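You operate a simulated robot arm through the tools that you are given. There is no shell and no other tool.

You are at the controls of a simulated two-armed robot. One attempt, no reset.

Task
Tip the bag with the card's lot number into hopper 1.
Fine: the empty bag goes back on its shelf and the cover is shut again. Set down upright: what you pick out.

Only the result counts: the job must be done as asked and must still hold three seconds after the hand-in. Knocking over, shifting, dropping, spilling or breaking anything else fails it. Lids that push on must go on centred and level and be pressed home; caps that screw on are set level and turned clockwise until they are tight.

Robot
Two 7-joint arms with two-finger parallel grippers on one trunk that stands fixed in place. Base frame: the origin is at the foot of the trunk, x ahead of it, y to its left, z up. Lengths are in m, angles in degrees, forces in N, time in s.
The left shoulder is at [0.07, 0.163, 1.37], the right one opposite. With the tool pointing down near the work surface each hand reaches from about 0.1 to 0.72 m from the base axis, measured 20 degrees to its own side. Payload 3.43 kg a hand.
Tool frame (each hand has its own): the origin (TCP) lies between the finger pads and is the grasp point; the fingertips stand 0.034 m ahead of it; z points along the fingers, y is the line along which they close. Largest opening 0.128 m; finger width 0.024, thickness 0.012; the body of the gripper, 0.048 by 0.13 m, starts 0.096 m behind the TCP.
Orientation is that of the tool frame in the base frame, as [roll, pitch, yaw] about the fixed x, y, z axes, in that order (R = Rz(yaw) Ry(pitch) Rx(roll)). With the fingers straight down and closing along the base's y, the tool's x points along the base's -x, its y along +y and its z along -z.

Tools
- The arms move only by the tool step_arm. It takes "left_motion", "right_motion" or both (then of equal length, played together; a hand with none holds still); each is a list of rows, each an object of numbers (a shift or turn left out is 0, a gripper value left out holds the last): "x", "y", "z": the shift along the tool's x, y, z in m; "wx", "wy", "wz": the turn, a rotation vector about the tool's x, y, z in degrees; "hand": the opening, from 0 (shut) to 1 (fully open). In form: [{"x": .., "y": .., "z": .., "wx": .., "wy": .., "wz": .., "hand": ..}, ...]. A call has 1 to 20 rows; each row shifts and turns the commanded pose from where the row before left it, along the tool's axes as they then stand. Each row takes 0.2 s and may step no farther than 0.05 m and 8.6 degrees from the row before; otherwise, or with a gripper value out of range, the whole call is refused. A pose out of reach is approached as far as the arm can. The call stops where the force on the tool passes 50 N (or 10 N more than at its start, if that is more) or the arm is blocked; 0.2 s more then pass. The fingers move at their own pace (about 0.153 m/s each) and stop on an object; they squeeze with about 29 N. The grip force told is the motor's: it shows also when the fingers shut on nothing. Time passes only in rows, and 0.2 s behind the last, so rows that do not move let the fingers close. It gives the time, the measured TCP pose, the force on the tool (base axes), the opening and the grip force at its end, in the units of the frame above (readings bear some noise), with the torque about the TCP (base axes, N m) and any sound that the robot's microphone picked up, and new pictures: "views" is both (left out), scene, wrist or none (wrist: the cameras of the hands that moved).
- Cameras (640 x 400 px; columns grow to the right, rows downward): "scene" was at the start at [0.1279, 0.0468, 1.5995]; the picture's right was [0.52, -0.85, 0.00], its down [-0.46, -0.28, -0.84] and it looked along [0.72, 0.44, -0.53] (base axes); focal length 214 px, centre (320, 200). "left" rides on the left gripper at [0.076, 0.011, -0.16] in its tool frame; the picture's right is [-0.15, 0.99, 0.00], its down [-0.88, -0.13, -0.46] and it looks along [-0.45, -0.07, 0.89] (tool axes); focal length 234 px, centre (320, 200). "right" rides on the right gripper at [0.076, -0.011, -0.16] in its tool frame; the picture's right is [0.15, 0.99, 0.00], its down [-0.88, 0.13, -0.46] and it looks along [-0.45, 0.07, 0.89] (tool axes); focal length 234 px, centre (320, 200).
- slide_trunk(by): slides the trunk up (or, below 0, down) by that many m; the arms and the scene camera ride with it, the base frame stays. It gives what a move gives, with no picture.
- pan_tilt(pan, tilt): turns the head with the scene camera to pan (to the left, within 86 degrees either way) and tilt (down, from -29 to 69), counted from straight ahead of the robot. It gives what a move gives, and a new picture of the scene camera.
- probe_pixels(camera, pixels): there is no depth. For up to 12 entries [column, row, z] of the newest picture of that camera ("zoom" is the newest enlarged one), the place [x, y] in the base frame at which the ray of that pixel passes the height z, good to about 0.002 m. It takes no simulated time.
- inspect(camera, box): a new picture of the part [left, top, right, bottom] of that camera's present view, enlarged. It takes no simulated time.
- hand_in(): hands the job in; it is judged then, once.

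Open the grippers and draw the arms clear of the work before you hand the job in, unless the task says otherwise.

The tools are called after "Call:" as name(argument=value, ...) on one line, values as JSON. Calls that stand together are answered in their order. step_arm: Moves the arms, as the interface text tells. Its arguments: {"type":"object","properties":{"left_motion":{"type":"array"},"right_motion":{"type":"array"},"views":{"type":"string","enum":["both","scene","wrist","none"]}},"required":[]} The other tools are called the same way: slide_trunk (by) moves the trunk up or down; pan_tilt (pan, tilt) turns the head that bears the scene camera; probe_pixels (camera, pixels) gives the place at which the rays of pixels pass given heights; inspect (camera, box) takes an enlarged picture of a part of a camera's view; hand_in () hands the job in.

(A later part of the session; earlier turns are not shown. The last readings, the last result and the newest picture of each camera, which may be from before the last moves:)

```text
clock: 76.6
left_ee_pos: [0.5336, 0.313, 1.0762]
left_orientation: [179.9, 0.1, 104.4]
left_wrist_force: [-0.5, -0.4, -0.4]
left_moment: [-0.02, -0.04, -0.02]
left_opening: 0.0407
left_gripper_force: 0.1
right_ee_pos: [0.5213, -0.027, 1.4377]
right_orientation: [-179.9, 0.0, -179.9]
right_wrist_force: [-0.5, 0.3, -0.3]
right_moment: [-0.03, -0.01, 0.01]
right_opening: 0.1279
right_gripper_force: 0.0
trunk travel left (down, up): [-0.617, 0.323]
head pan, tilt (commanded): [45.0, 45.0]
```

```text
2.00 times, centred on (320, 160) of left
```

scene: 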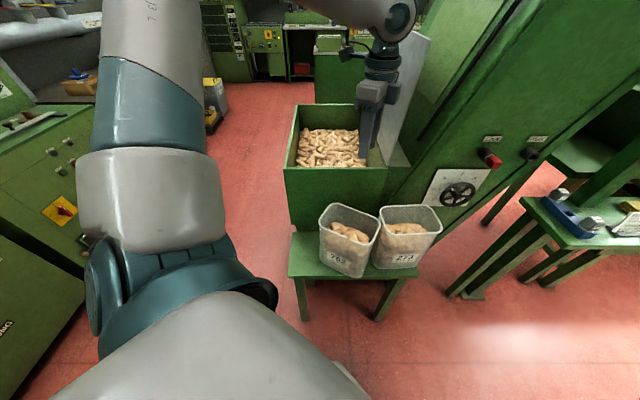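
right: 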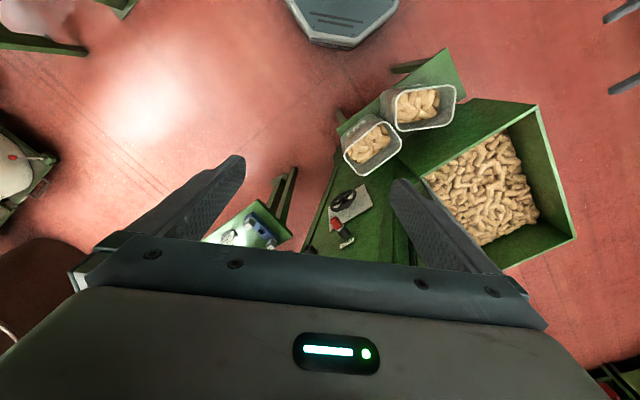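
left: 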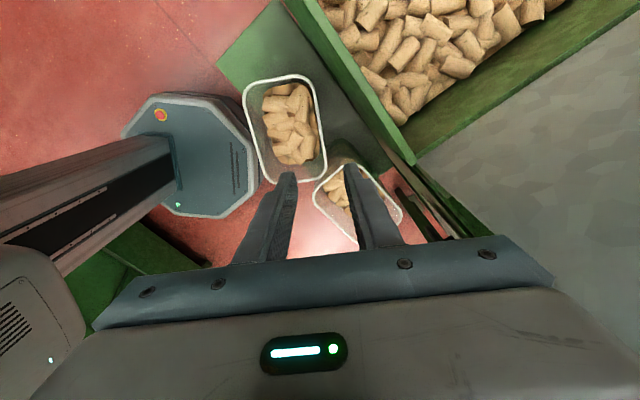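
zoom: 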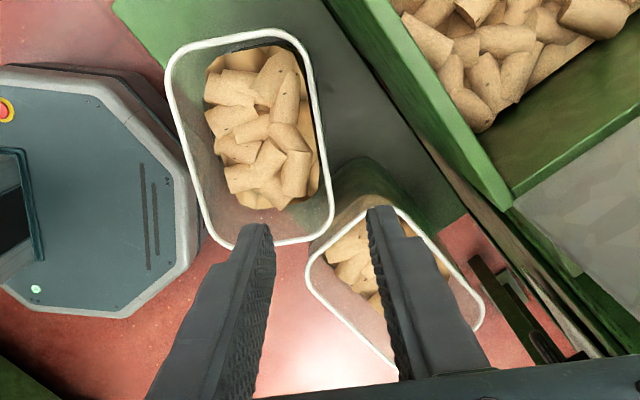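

The picture now gives a close top view of 752. I probe its rim at z=0.82 for an exact wall position and heading.

Call:
probe_pixels(camera="zoom", pixels=[[315, 75, 0.82], [333, 195, 0.82], [168, 85, 0.82], [201, 215, 0.82], [240, 245, 0.82], [315, 237, 0.82], [200, 38, 0.82], [285, 30, 0.82], [309, 262, 0.82], [385, 357, 0.82], [410, 212, 0.82], [480, 300, 0.82]])

```text
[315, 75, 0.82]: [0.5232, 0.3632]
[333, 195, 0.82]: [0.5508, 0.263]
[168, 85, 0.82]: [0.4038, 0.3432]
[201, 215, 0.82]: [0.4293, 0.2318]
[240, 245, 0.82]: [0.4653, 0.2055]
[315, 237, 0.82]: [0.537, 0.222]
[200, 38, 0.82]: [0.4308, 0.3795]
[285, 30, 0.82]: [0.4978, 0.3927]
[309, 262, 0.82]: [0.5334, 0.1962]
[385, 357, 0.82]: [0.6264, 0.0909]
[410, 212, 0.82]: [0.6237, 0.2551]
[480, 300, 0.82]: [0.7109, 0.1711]
```

The wall midpoint is (0.534, 0.314), exactly under the hand. I descend until the tips are just above the rim and look again.

Call:
step_arm(left_motion=[{"z": 0.04}, {"z": 0.04}, {"z": 0.04}, {"z": 0.04}, {"z": 0.035}, {"x": 0}], views="both")

Call:
inspect(camera="left", box=[180, 60, 460, 260])

Call:
inspect(camera="scene", box=[290, 130, 450, 290])

```text
clock: 78.0
left_ee_pos: [0.5339, 0.3127, 0.8791]
left_orientation: [179.9, 0.0, 104.5]
left_wrist_force: [-0.6, 0.3, 0.0]
left_moment: [-0.03, -0.03, -0.01]
left_opening: 0.0409
left_gripper_force: 0.1
right_ee_pos: [0.5218, -0.0273, 1.4373]
right_orientation: [-180.0, -0.1, -180.0]
right_wrist_force: [-0.3, -1.1, -0.9]
right_moment: [0.04, 0.02, 0.0]
right_opening: 0.1282
right_gripper_force: 0.1
trunk travel left (down, up): [-0.617, 0.323]
head pan, tilt (commanded): [45.0, 45.0]
```

scene: 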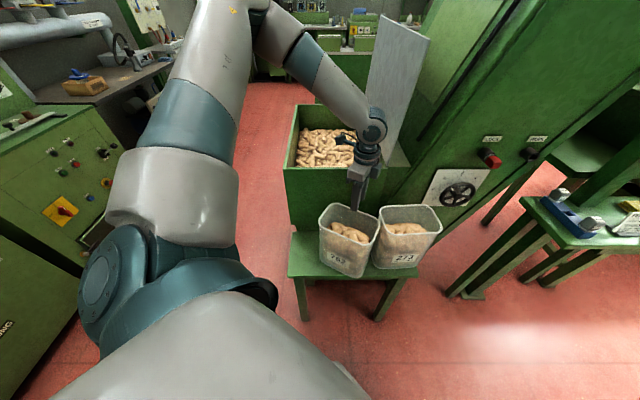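
left: 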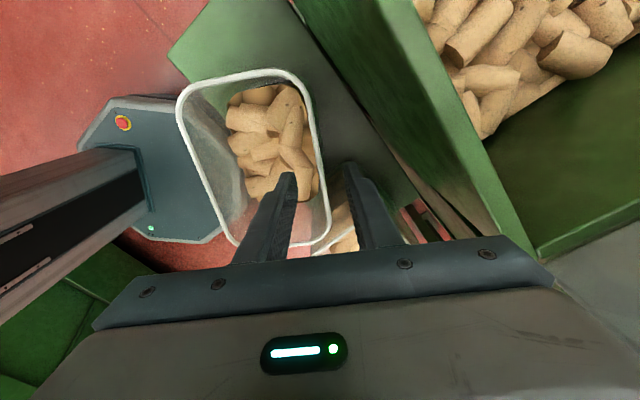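

```text
2.00 times, centred on (320, 160) of left
```

zoom: 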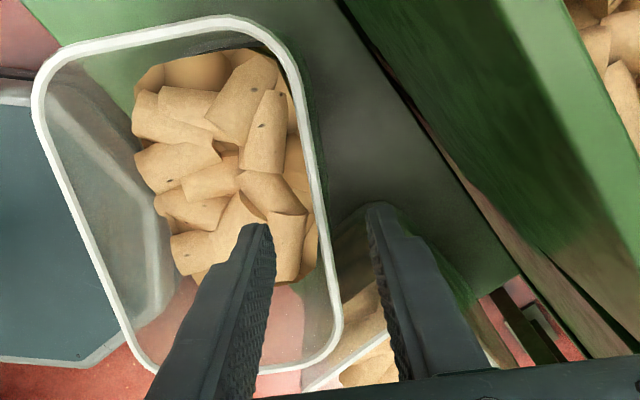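

```text
2.50 times, centred on (370, 210) of scene
```

zoom: 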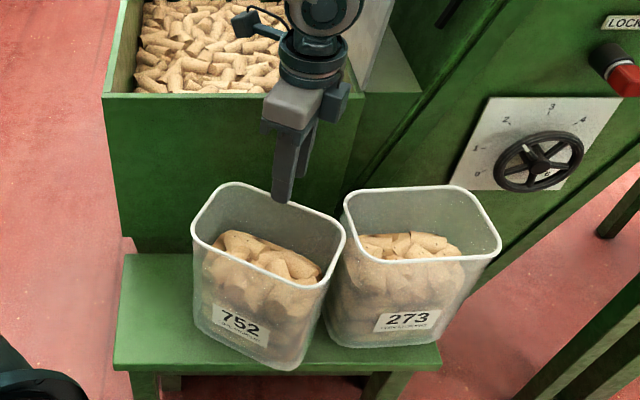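

The wall lies midway between the fingers. I narrow the jaw a little to stay off the corks and insert to TCP z≈0.806.

Call:
step_arm(left_motion=[{"hand": 0.24}, {"z": 0.025}, {"z": 0.025}, {"z": 0.023}, {"x": 0}], views="both")

Call:
inspect(camera="scene", box=[290, 130, 450, 290])

```text
clock: 79.2
left_ee_pos: [0.5342, 0.3144, 0.806]
left_orientation: [180.0, 0.0, 104.5]
left_wrist_force: [-1.1, 0.1, -0.8]
left_moment: [0.03, 0.0, 0.0]
left_opening: 0.0306
left_gripper_force: 0.1
right_ee_pos: [0.5213, -0.0268, 1.4366]
right_orientation: [-179.8, 0.0, -180.0]
right_wrist_force: [-0.1, -0.7, -1.1]
right_moment: [-0.01, -0.02, 0.01]
right_opening: 0.128
right_gripper_force: 0.0
trunk travel left (down, up): [-0.617, 0.323]
head pan, tilt (commanded): [45.0, 45.0]
```

scene: 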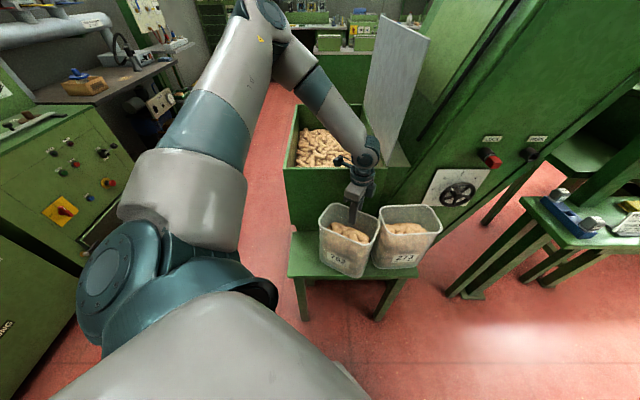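
left: 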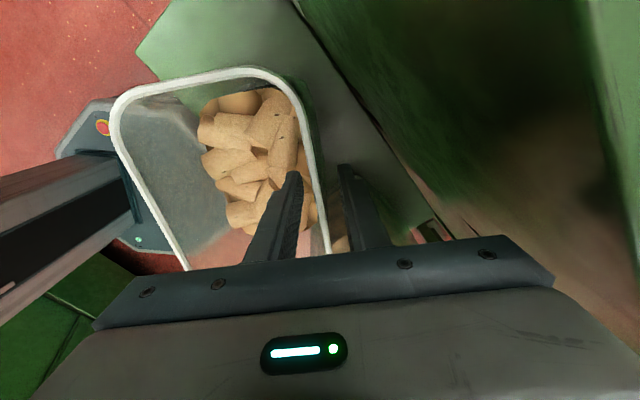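

```text
2.50 times, centred on (370, 210) of scene
```

zoom: 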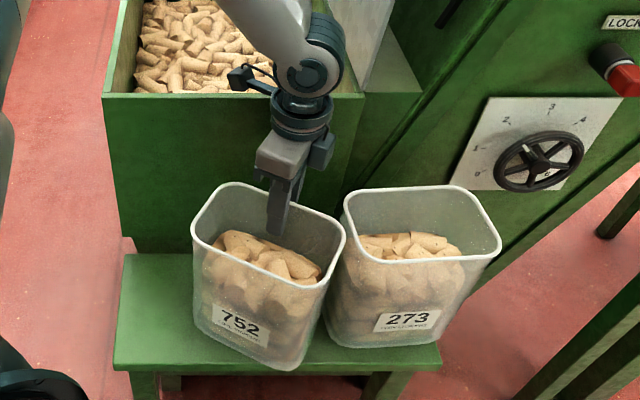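

No contact; the wall is between the fingers. Closing the grip.

Call:
step_arm(left_motion=[{"z": 0.008}, {"hand": 0}, {"hand": 0}, {"hand": 0}], views="both")

Call:
inspect(camera="scene", box=[290, 130, 450, 290])

```text
clock: 80.2
left_ee_pos: [0.5357, 0.3147, 0.7968]
left_orientation: [179.9, 0.0, 104.6]
left_wrist_force: [0.4, 0.7, 0.3]
left_moment: [-0.47, 0.0, 0.01]
left_opening: 0.0047
left_gripper_force: 29.1
right_ee_pos: [0.5225, -0.0272, 1.4369]
right_orientation: [180.0, 0.1, -179.9]
right_wrist_force: [1.1, -0.2, -0.4]
right_moment: [0.0, 0.01, 0.01]
right_opening: 0.1278
right_gripper_force: 0.1
trunk travel left (down, up): [-0.617, 0.323]
head pan, tilt (commanded): [45.0, 45.0]
```

scene: 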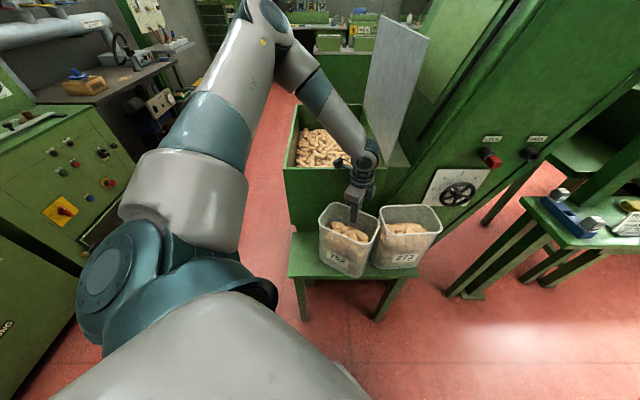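
left: 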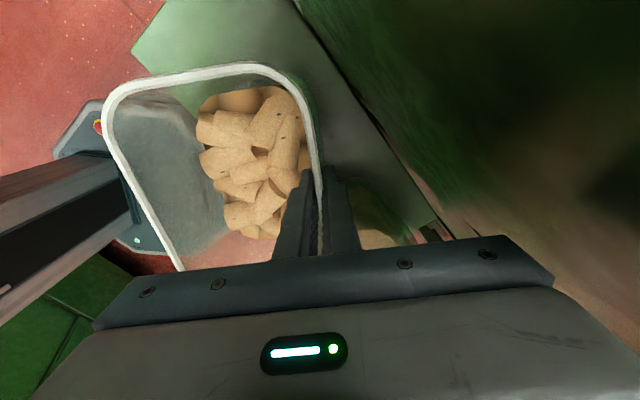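

```text
2.50 times, centred on (370, 210) of scene
```

zoom: 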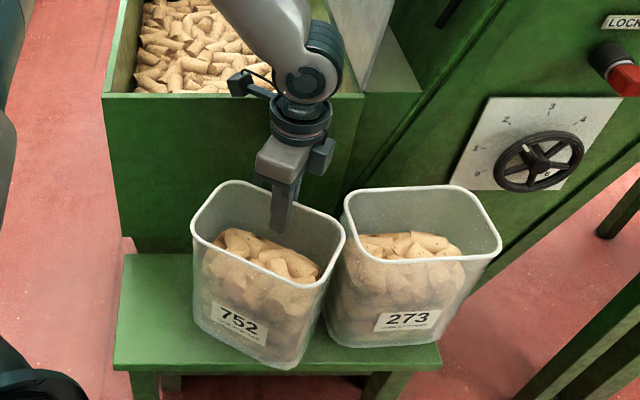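

Gripped on the wall (4.7 mm). I lift 2 cm slowly and check weight and tilt.

Call:
step_arm(left_motion=[{"z": -0.01}, {"z": -0.01}, {"x": 0}, {"x": 0}], views="both")

Call:
inspect(camera="scene", box=[290, 130, 450, 290])

```text
clock: 81.2
left_ee_pos: [0.5345, 0.3143, 0.8173]
left_orientation: [180.0, 0.0, 104.5]
left_wrist_force: [0.3, -0.7, -4.7]
left_moment: [0.09, -0.27, -0.03]
left_opening: 0.005
left_gripper_force: 28.7
right_ee_pos: [0.5206, -0.0277, 1.4372]
right_orientation: [-180.0, -0.1, 180.0]
right_wrist_force: [-0.2, 0.5, 0.2]
right_moment: [0.05, -0.02, 0.01]
right_opening: 0.1279
right_gripper_force: 0.0
trunk travel left (down, up): [-0.617, 0.323]
head pan, tilt (commanded): [45.0, 45.0]
```

scene: 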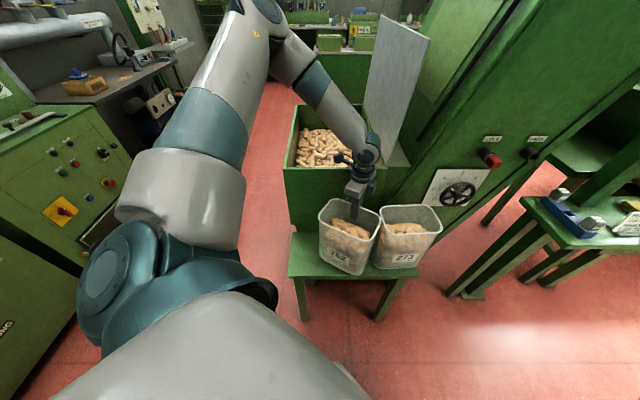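
left: 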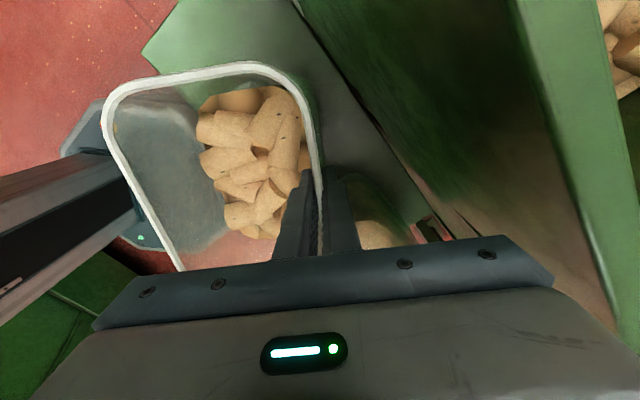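

```text
2.50 times, centred on (370, 210) of scene
```

zoom: 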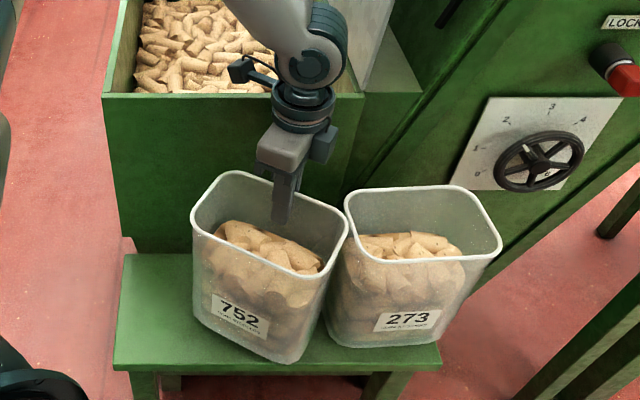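

Weight is ~4.7 N and it hangs level. I lift it straight up with the trunk, away from tub 273.

Call:
slide_trunk(by=0.2)

Call:
step_arm(left_motion=[{"z": -0.03}, {"z": -0.03}, {"z": -0.03}, {"z": -0.03}, {"z": -0.03}, {"z": -0.03}, {"x": 0}], views="both")

```text
clock: 83.4
left_ee_pos: [0.5343, 0.314, 1.0171]
left_orientation: [179.9, -0.1, 104.6]
left_wrist_force: [0.2, -0.3, -4.3]
left_moment: [0.09, -0.26, 0.0]
left_opening: 0.0046
left_gripper_force: 28.7
right_ee_pos: [0.5217, -0.0267, 1.6365]
right_orientation: [180.0, 0.1, -179.9]
right_wrist_force: [0.4, -0.4, 0.1]
right_moment: [0.01, 0.04, -0.01]
right_opening: 0.1279
right_gripper_force: 0.0
trunk travel left (down, up): [-0.817, 0.123]
head pan, tilt (commanded): [45.0, 45.0]
```

```text
clock: 85.0
left_ee_pos: [0.5343, 0.3138, 1.1974]
left_orientation: [180.0, 0.0, 104.5]
left_wrist_force: [1.0, 0.7, -3.9]
left_moment: [0.08, -0.26, -0.03]
left_opening: 0.005
left_gripper_force: 29.0
right_ee_pos: [0.5232, -0.0266, 1.6363]
right_orientation: [-179.9, 0.1, 179.9]
right_wrist_force: [0.4, 0.1, -0.7]
right_moment: [0.02, 0.01, -0.01]
right_opening: 0.1282
right_gripper_force: 0.0
trunk travel left (down, up): [-0.817, 0.123]
head pan, tilt (commanded): [45.0, 45.0]
```

scene: 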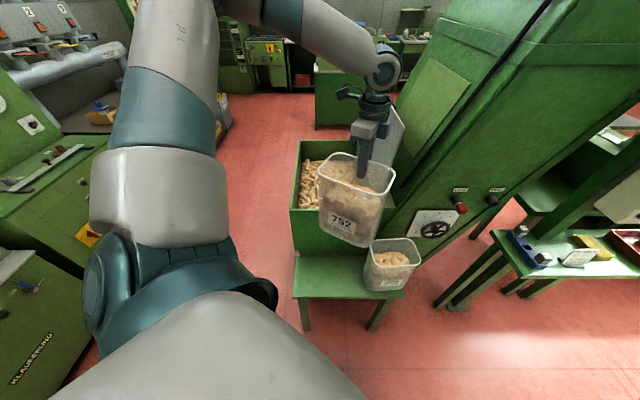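
left: 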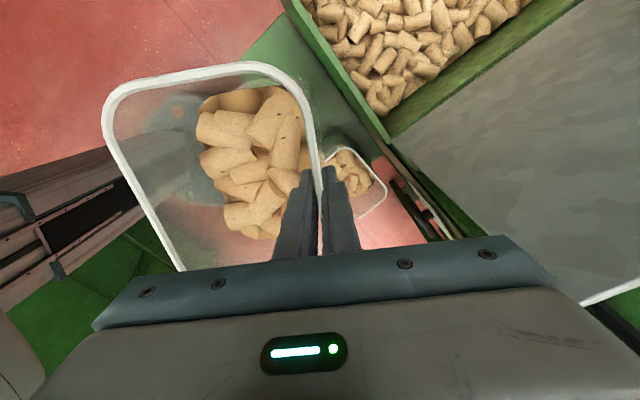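

Tub 752 is up and steady at ~4.3 N. I yaw it to line up with the hopper and shift away from the open cover, tilting slightly.

Call:
step_arm(left_motion=[{"wz": -7.6, "z": -0.008}, {"wz": -7.6, "z": -0.008}, {"wz": -7.6, "z": -0.008}, {"wz": -7.7, "z": -0.008}, {"x": 0.025}, {"x": 0.025}, {"x": 0.02}, {"wx": -5}, {"wx": -5}, {"wx": -5}, {"x": 0}], views="both")

```text
clock: 87.4
left_ee_pos: [0.4851, 0.364, 1.2303]
left_orientation: [165.0, 0.0, 134.9]
left_wrist_force: [-0.5, -0.1, -3.7]
left_moment: [0.13, -0.08, -0.01]
left_opening: 0.005
left_gripper_force: 29.2
right_ee_pos: [0.5222, -0.0263, 1.6367]
right_orientation: [-180.0, -0.1, -180.0]
right_wrist_force: [0.5, 0.4, 0.8]
right_moment: [0.01, 0.02, 0.04]
right_opening: 0.128
right_gripper_force: 0.0
trunk travel left (down, up): [-0.817, 0.123]
head pan, tilt (commanded): [45.0, 45.0]
```

scene: 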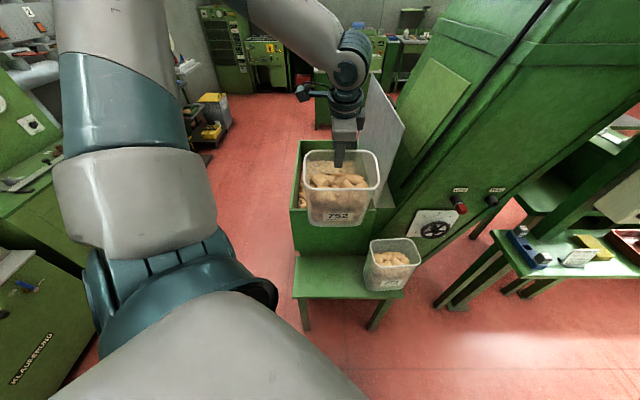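
left: 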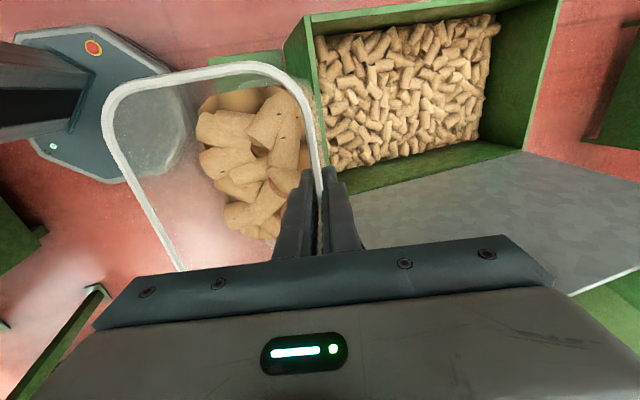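

Aligned at t≈0.60, s≈0.086, tilt 15°. I carry it forward over the hopper while tilting to 30°.

Call:
step_arm(left_motion=[{"y": 0.0386, "z": 0.0104}, {"y": 0.0386, "z": 0.0104}, {"y": 0.0386, "z": 0.0104}, {"y": 0.0386, "z": 0.0104}, {"y": 0.0386, "z": 0.0104}, {"wx": -5}, {"wx": -5}, {"wx": -5}, {"y": 0.0364, "z": 0.021}, {"y": 0.0364, "z": 0.021}, {"y": 0.0364, "z": 0.021}, {"y": 0.0364, "z": 0.021}, {"x": 0}], views="both")

```text
clock: 90.2
left_ee_pos: [0.7454, 0.6266, 1.2293]
left_orientation: [150.0, 0.0, 135.1]
left_wrist_force: [0.4, -1.0, -4.3]
left_moment: [0.02, 0.05, -0.05]
left_opening: 0.0049
left_gripper_force: 29.1
right_ee_pos: [0.5221, -0.0258, 1.6364]
right_orientation: [179.9, 0.0, 180.0]
right_wrist_force: [0.1, -0.2, -0.1]
right_moment: [-0.03, 0.0, 0.02]
right_opening: 0.1278
right_gripper_force: 0.1
trunk travel left (down, up): [-0.817, 0.123]
head pan, tilt (commanded): [45.0, 45.0]
```

scene: 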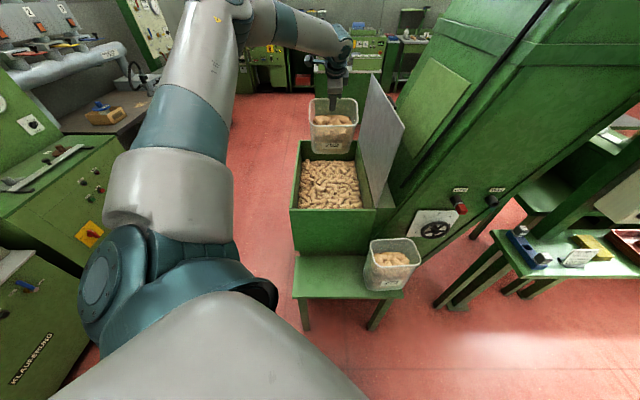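
left: 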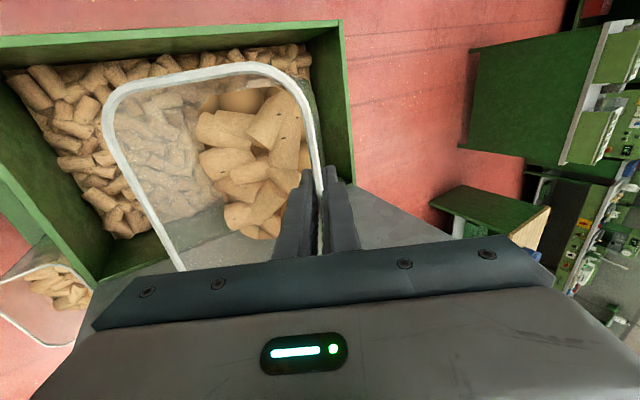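

The tub hangs over the hopper (t≈0.97, s≈0.084). I tilt it toward the pour, to ~75° first.

Call:
step_arm(left_motion=[{"wx": -7.5}, {"wx": -7.5}, {"wx": -7.5}, {"wx": -7.5}, {"wx": -7.5}, {"wx": -7.5}, {"x": 0}], views="both")

```text
clock: 91.8
left_ee_pos: [0.7436, 0.6238, 1.23]
left_orientation: [104.9, 0.2, 135.0]
left_wrist_force: [-1.4, 0.1, -3.3]
left_moment: [-0.14, 0.16, 0.01]
left_opening: 0.0047
left_gripper_force: 28.9
right_ee_pos: [0.5215, -0.0267, 1.6368]
right_orientation: [180.0, 0.0, 179.9]
right_wrist_force: [0.0, -0.1, -0.2]
right_moment: [0.01, 0.03, 0.01]
right_opening: 0.1278
right_gripper_force: 0.0
trunk travel left (down, up): [-0.817, 0.123]
head pan, tilt (commanded): [45.0, 45.0]
```

scene: 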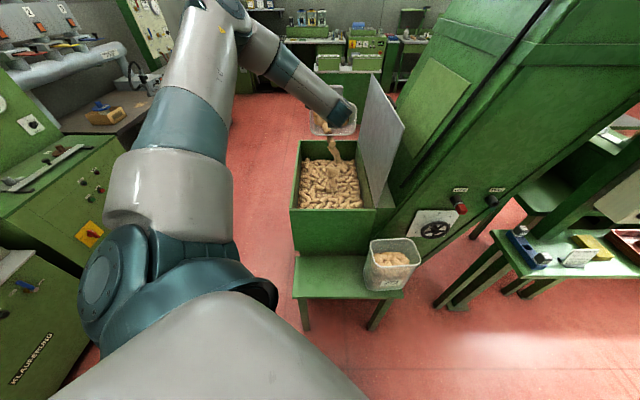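
left: 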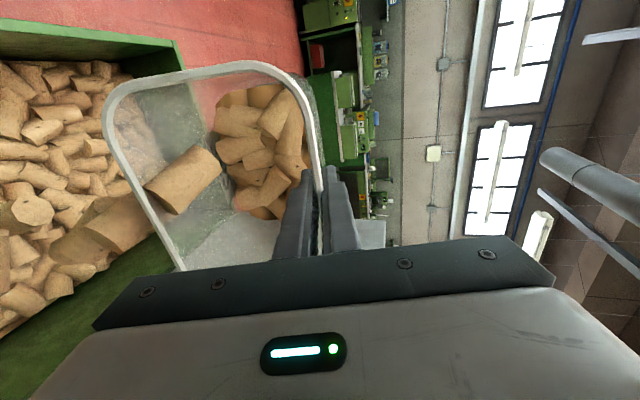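

Corks are starting to stream into the hopper. I tilt further in stages with pauses.

Call:
step_arm(left_motion=[{"wx": -5}, {"x": 0}, {"x": 0}, {"wx": -5}, {"x": 0}, {"x": 0}, {"wx": -5}, {"x": 0}, {"x": 0}, {"wx": -5}, {"x": 0}, {"x": 0}], views="both")

```text
clock: 94.4
left_ee_pos: [0.7441, 0.6248, 1.2309]
left_orientation: [84.9, 0.0, 135.2]
left_wrist_force: [0.3, 0.1, -0.1]
left_moment: [-0.06, 0.07, -0.03]
left_opening: 0.0044
left_gripper_force: 29.0
right_ee_pos: [0.5218, -0.0272, 1.6362]
right_orientation: [180.0, 0.0, 179.9]
right_wrist_force: [0.5, 0.2, 0.3]
right_moment: [0.01, 0.01, -0.02]
right_opening: 0.1278
right_gripper_force: 0.0
trunk travel left (down, up): [-0.817, 0.123]
head pan, tilt (commanded): [45.0, 45.0]
```

scene: 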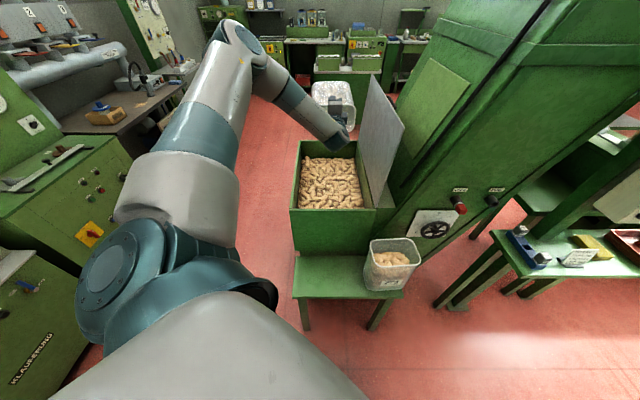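
left: 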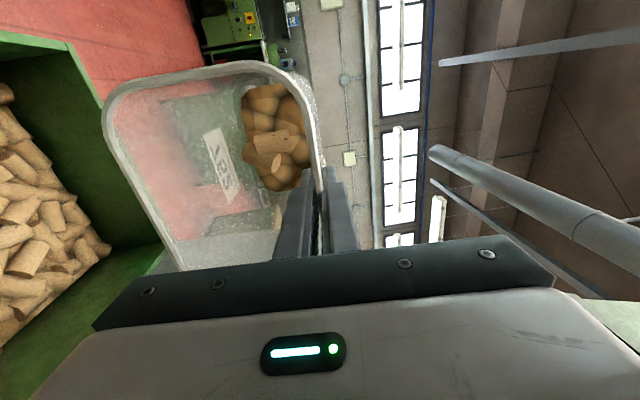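

Flow continues; some fill still shows in the tub at 95°. I tilt on to ~125° in stages.

Call:
step_arm(left_motion=[{"wx": -6}, {"x": 0}, {"x": 0}, {"wx": -6}, {"x": 0}, {"x": 0}, {"wx": -6}, {"x": 0}, {"x": 0}, {"wx": -6}, {"x": 0}, {"x": 0}, {"wx": -6}, {"x": 0}, {"x": 0}], views="both")

```text
clock: 97.6
left_ee_pos: [0.7113, 0.6245, 1.2895]
left_orientation: [55.2, 0.0, 135.1]
left_wrist_force: [0.7, -0.2, 0.0]
left_moment: [-0.06, 0.07, 0.01]
left_opening: 0.0047
left_gripper_force: 28.8
left hand out of reach, approached as far as the arm can: row 7, 10, 13
right_ee_pos: [0.5233, -0.0271, 1.6377]
right_orientation: [-180.0, 0.0, 180.0]
right_wrist_force: [-0.7, 0.3, 0.6]
right_moment: [0.0, 0.01, -0.01]
right_opening: 0.1279
right_gripper_force: 0.1
trunk travel left (down, up): [-0.817, 0.123]
head pan, tilt (commanded): [45.0, 45.0]
```

scene: 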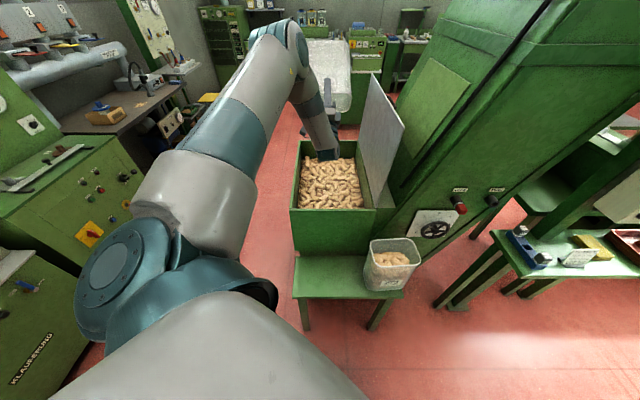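
left: 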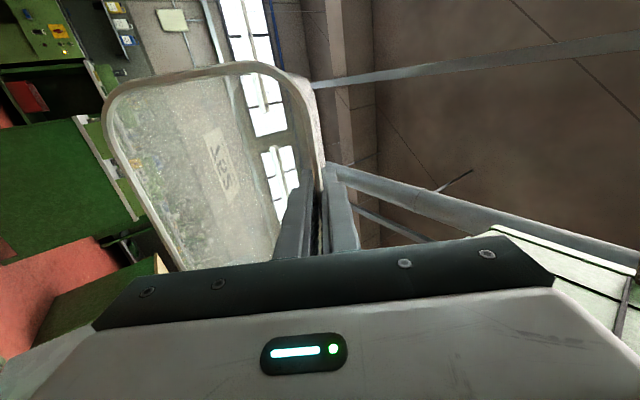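

The tub is empty now. I inspect the hopper and the surroundings for anything spilled or foreign.

Call:
inspect(camera="scene", box=[280, 130, 390, 220])

Call:
inspect(camera="scene", box=[220, 200, 460, 340])

Call:
inspect(camera="left", box=[90, 40, 340, 280])

```text
4.44 times, centred on (335, 175) of scene
```

zoom: 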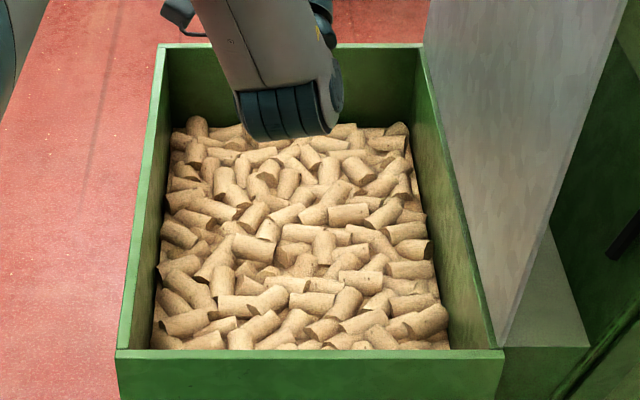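

```text
2.67 times, centred on (340, 270) of scene
```

zoom: 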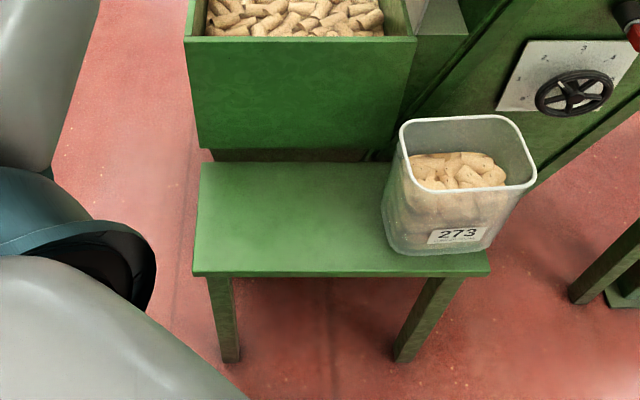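

```text
1.67 times, centred on (215, 160) of left
```

zoom: 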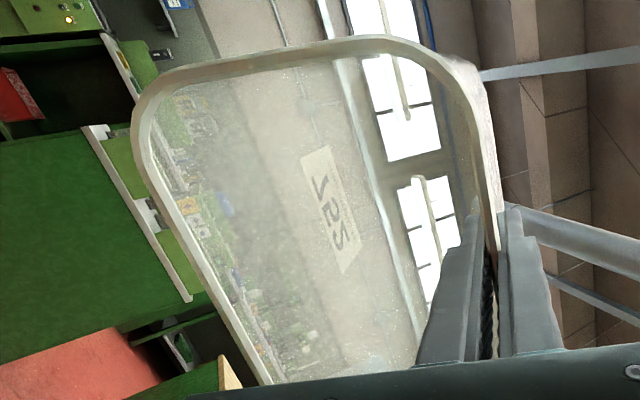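

No spill anywhere; corks are all in the hopper and the tub is empty. I rotate the tub back toward upright over the hopper.

Call:
step_arm(left_motion=[{"wx": 7.3}, {"wx": 7.3}, {"wx": 7.3}, {"wx": 7.3}, {"wx": 7.3}, {"wx": 7.3}, {"wx": 7.3}, {"wx": 7.3}, {"wx": 7.3}, {"wx": 7.3}, {"wx": 7.3}, {"wx": 7.3}, {"wx": 7.3}, {"x": 0}], views="both")

```text
clock: 100.6
left_ee_pos: [0.7108, 0.6239, 1.2887]
left_orientation: [149.9, 0.0, 135.0]
left_wrist_force: [-0.2, 0.2, -0.2]
left_moment: [0.01, -0.02, -0.01]
left_opening: 0.0045
left_gripper_force: 29.5
right_ee_pos: [0.5217, -0.0269, 1.6371]
right_orientation: [-180.0, 0.1, 179.9]
right_wrist_force: [-0.1, 0.5, -0.1]
right_moment: [-0.01, -0.02, 0.0]
right_opening: 0.1281
right_gripper_force: 0.1
trunk travel left (down, up): [-0.817, 0.123]
head pan, tilt (commanded): [45.0, 45.0]
```

scene: 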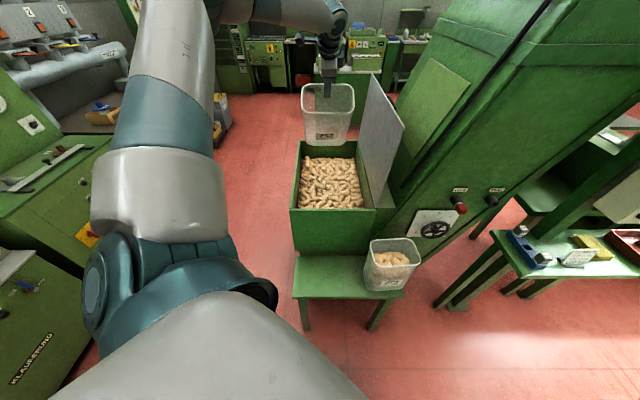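
left: 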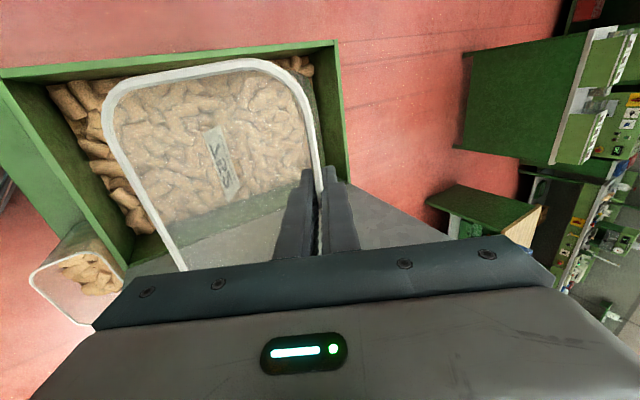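

The empty tub is back to 30° tilt, well clear of the hopper rim. I bring it back toward the bench and level it.

Call:
step_arm(left_motion=[{"y": -0.0365, "z": -0.0211, "x": 0.0025}, {"y": -0.0365, "z": -0.0211, "x": 0.0025}, {"y": -0.0365, "z": -0.0211, "x": 0.0025}, {"y": -0.0365, "z": -0.0211, "x": 0.0025}, {"y": -0.0365, "z": -0.0211, "x": 0.0025}, {"y": -0.0365, "z": -0.0211, "x": 0.0025}, {"y": -0.0365, "z": -0.0211, "x": 0.0025}, {"y": -0.0365, "z": -0.0211, "x": 0.0025}, {"wx": 7.5}, {"wx": 7.5}, {"wx": 7.5}, {"wx": 7.4}, {"wz": 4.0}, {"x": 0}], views="both")

```text
clock: 103.6
left_ee_pos: [0.4583, 0.3994, 1.2891]
left_orientation: [179.8, 0.0, 131.0]
left_wrist_force: [0.4, 0.8, 0.0]
left_moment: [0.04, -0.04, -0.01]
left_opening: 0.0045
left_gripper_force: 29.5
right_ee_pos: [0.5216, -0.0277, 1.6383]
right_orientation: [-180.0, 0.0, 180.0]
right_wrist_force: [0.1, 0.2, 0.4]
right_moment: [-0.01, -0.01, 0.01]
right_opening: 0.128
right_gripper_force: 0.1
trunk travel left (down, up): [-0.817, 0.123]
head pan, tilt (commanded): [45.0, 45.0]
```

scene: 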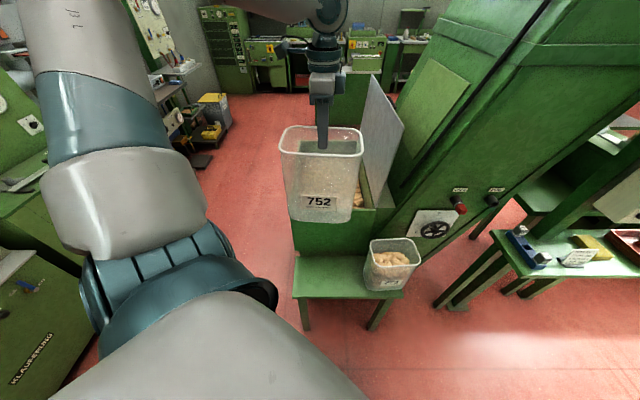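
left: 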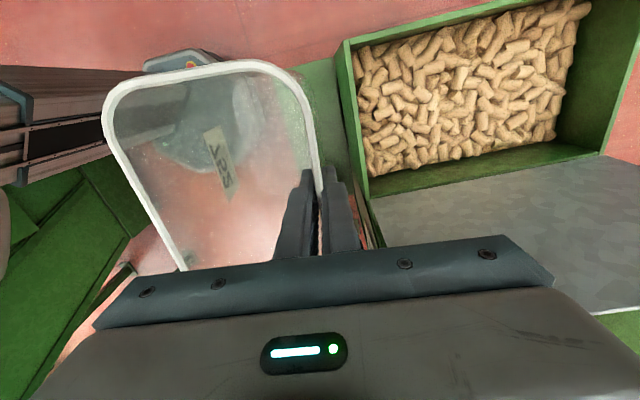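

The tub is level above its place. While the view is good I inspect the hopper again for anything odd among the corks.

Call:
inspect(camera="left", box=[340, 0, 600, 190])

Call:
inspect(camera="scene", box=[285, 195, 440, 310])

```text
2.11 times, centred on (470, 95) of left
```

zoom: 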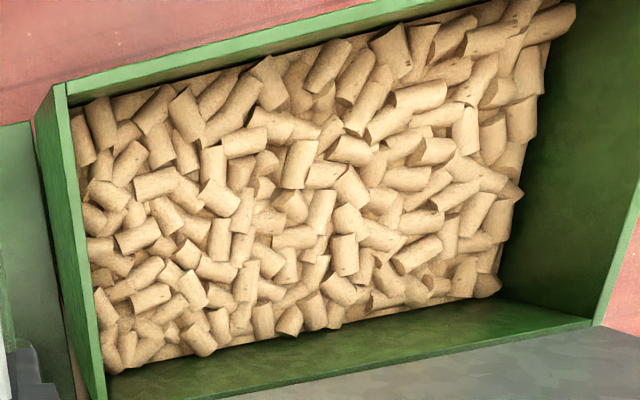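

```text
3.48 times, centred on (362, 252) of scene
```

zoom: 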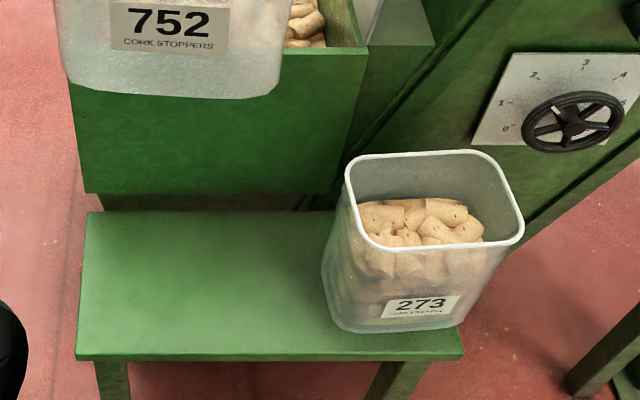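

Hopper contents look uniform. I lower the tub: trunk down 0.20, then the arm to just above the bench.

Call:
slide_trunk(by=-0.2)

Call:
step_arm(left_motion=[{"z": 0.04}, {"z": 0.04}, {"z": 0.04}, {"z": 0.04}, {"z": 0.04}, {"z": 0.04}, {"z": 0.025}, {"x": 0}], views="both")

Call:
inspect(camera="scene", box=[270, 150, 440, 290])

```text
clock: 105.8
left_ee_pos: [0.4588, 0.3982, 1.0885]
left_orientation: [179.8, 0.0, 131.1]
left_wrist_force: [0.6, 0.4, -0.4]
left_moment: [0.01, -0.05, -0.04]
left_opening: 0.0044
left_gripper_force: 29.1
right_ee_pos: [0.5224, -0.0269, 1.4358]
right_orientation: [179.9, 0.1, 179.9]
right_wrist_force: [0.7, -0.1, -0.5]
right_moment: [0.03, 0.0, 0.02]
right_opening: 0.1279
right_gripper_force: 0.1
trunk travel left (down, up): [-0.617, 0.323]
head pan, tilt (commanded): [45.0, 45.0]
```

```text
clock: 107.5
left_ee_pos: [0.4581, 0.3992, 0.8235]
left_orientation: [179.7, 0.0, 131.0]
left_wrist_force: [0.4, 0.2, -0.6]
left_moment: [0.01, -0.07, -0.02]
left_opening: 0.0042
left_gripper_force: 28.8
right_ee_pos: [0.521, -0.0265, 1.4352]
right_orientation: [179.9, 0.1, 180.0]
right_wrist_force: [-0.6, -0.4, 0.0]
right_moment: [-0.05, -0.05, 0.01]
right_opening: 0.1281
right_gripper_force: 0.0
trunk travel left (down, up): [-0.617, 0.323]
head pan, tilt (commanded): [45.0, 45.0]
```

scene: 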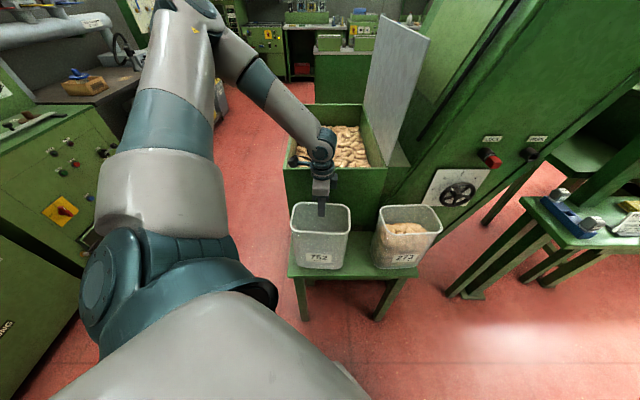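
left: 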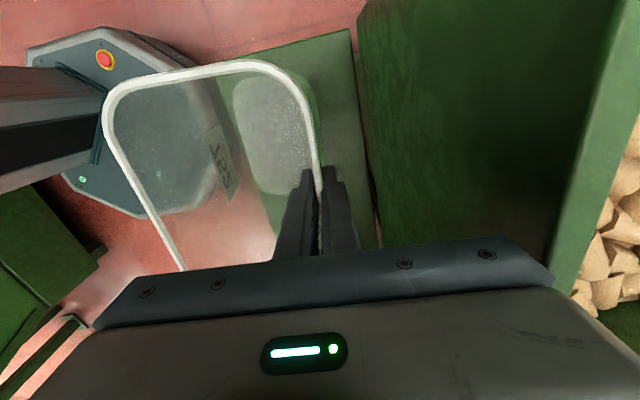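

```text
2.86 times, centred on (355, 220) of scene
```

zoom: 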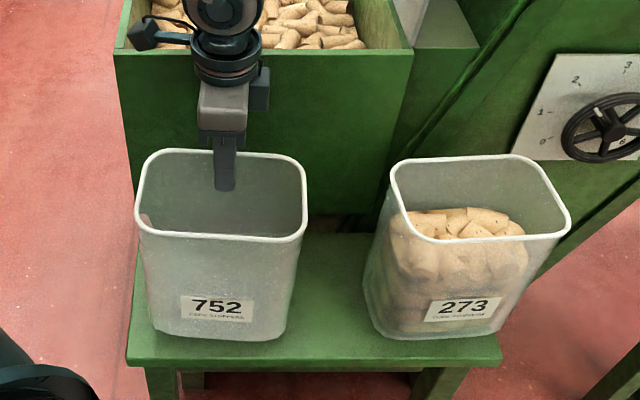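

The tub is ~2.5 cm above the bench. I lower gently until contact shows in the force.

Call:
step_arm(left_motion=[{"z": 0.008}, {"z": 0.008}, {"z": 0.005}, {"x": 0}], views="none")

Call:
step_arm(left_motion=[{"z": 0.003}, {"z": 0.003}, {"x": 0}], views="both")

Call:
inspect(camera="scene", box=[270, 150, 440, 290])

```text
clock: 108.5
left_ee_pos: [0.4586, 0.3984, 0.8027]
left_orientation: [179.8, -0.1, 131.1]
left_wrist_force: [-0.4, 0.2, -0.1]
left_moment: [0.04, -0.03, 0.0]
left_opening: 0.0046
left_gripper_force: 29.2
right_ee_pos: [0.5216, -0.0265, 1.436]
right_orientation: [179.9, -0.1, -179.9]
right_wrist_force: [0.8, -0.5, -0.3]
right_moment: [0.01, 0.02, 0.04]
right_opening: 0.1279
right_gripper_force: 0.1
trunk travel left (down, up): [-0.617, 0.323]
head pan, tilt (commanded): [45.0, 45.0]
```

```text
clock: 109.3
left_ee_pos: [0.4581, 0.3998, 0.7984]
left_orientation: [179.7, 0.1, 131.0]
left_wrist_force: [0.6, 7.7, 27.8]
left_moment: [-0.43, 0.54, -0.08]
left_opening: 0.0048
left_gripper_force: 29.0
right_ee_pos: [0.5197, -0.0293, 1.437]
right_orientation: [179.9, 0.1, 180.0]
right_wrist_force: [0.1, 0.3, -0.1]
right_moment: [0.0, 0.01, 0.02]
right_opening: 0.1277
right_gripper_force: 0.1
trunk travel left (down, up): [-0.617, 0.323]
head pan, tilt (commanded): [45.0, 45.0]
```

scene: 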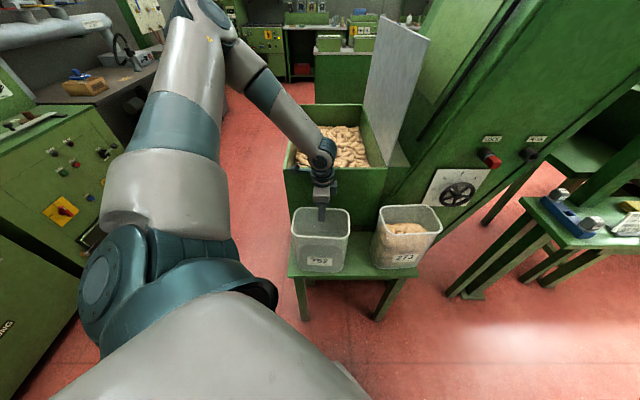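
left: 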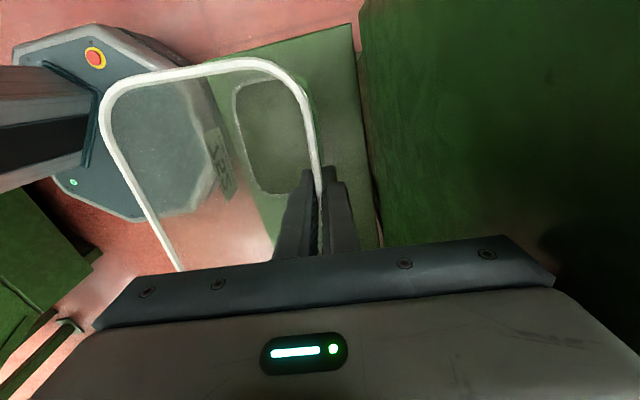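

```text
2.86 times, centred on (355, 220) of scene
```

zoom: 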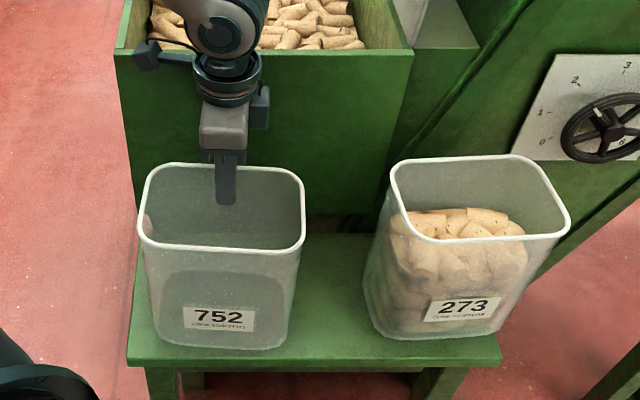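

Contact at z≈0.798 (28 N). I ease up 3 mm, open the fingers, and lift out straight.

Call:
step_arm(left_motion=[{"z": -0.003}, {"x": 0}, {"hand": 0.22}, {"x": 0}, {"x": 0}], views="wrist")

Call:
step_arm(left_motion=[{"z": -0.02}, {"z": -0.02}, {"z": -0.03}, {"z": -0.04}, {"z": -0.04}, {"x": 0}], views="both")

Call:
inspect(camera="scene", box=[270, 150, 440, 290])

```text
clock: 110.5
left_ee_pos: [0.4602, 0.3993, 0.7987]
left_orientation: [179.9, 0.0, 131.1]
left_wrist_force: [-0.2, -0.4, 0.1]
left_moment: [0.02, -0.03, -0.02]
left_opening: 0.0282
left_gripper_force: 0.1
right_ee_pos: [0.5213, -0.0264, 1.4359]
right_orientation: [-180.0, 0.0, -180.0]
right_wrist_force: [-0.2, -0.4, 0.3]
right_moment: [0.0, 0.01, 0.01]
right_opening: 0.1279
right_gripper_force: 0.1
trunk travel left (down, up): [-0.617, 0.323]
head pan, tilt (commanded): [45.0, 45.0]
```

left: 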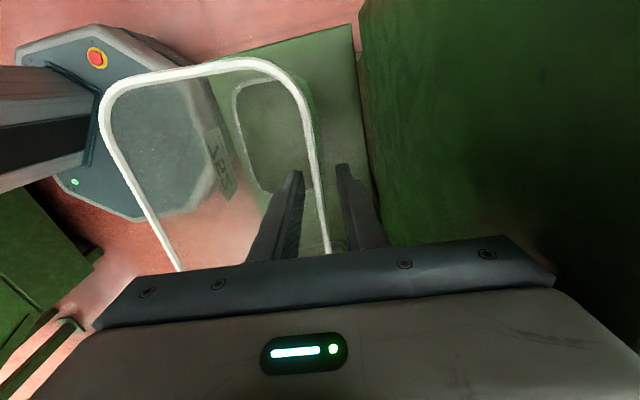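

```text
clock: 112.0
left_ee_pos: [0.4609, 0.3987, 0.9483]
left_orientation: [179.8, 0.0, 131.0]
left_wrist_force: [0.4, -0.3, -0.5]
left_moment: [-0.02, 0.01, -0.02]
left_opening: 0.028
left_gripper_force: 0.1
right_ee_pos: [0.5219, -0.0264, 1.4372]
right_orientation: [-180.0, 0.0, -180.0]
right_wrist_force: [-0.4, 0.1, -0.6]
right_moment: [-0.05, 0.0, 0.03]
right_opening: 0.1279
right_gripper_force: 0.2
trunk travel left (down, up): [-0.617, 0.323]
head pan, tilt (commanded): [45.0, 45.0]
```

scene: 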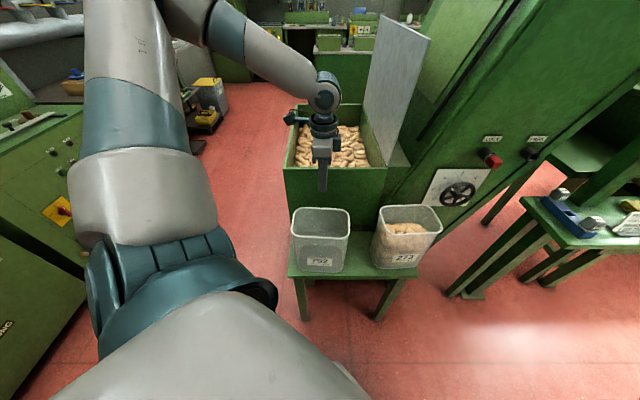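
left: 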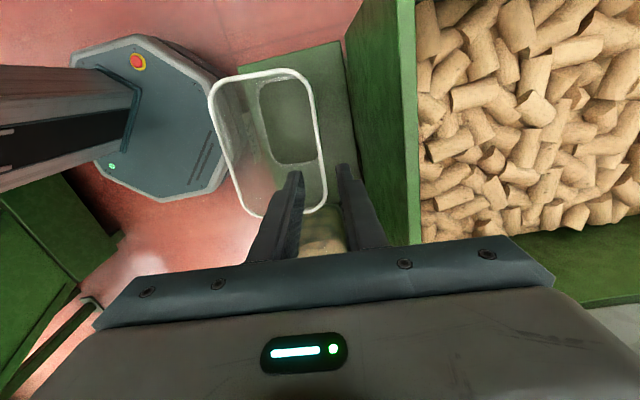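

```text
2.86 times, centred on (355, 220) of scene
```

zoom: 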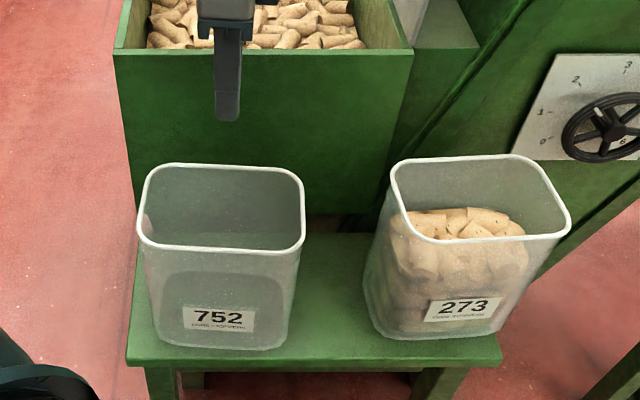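

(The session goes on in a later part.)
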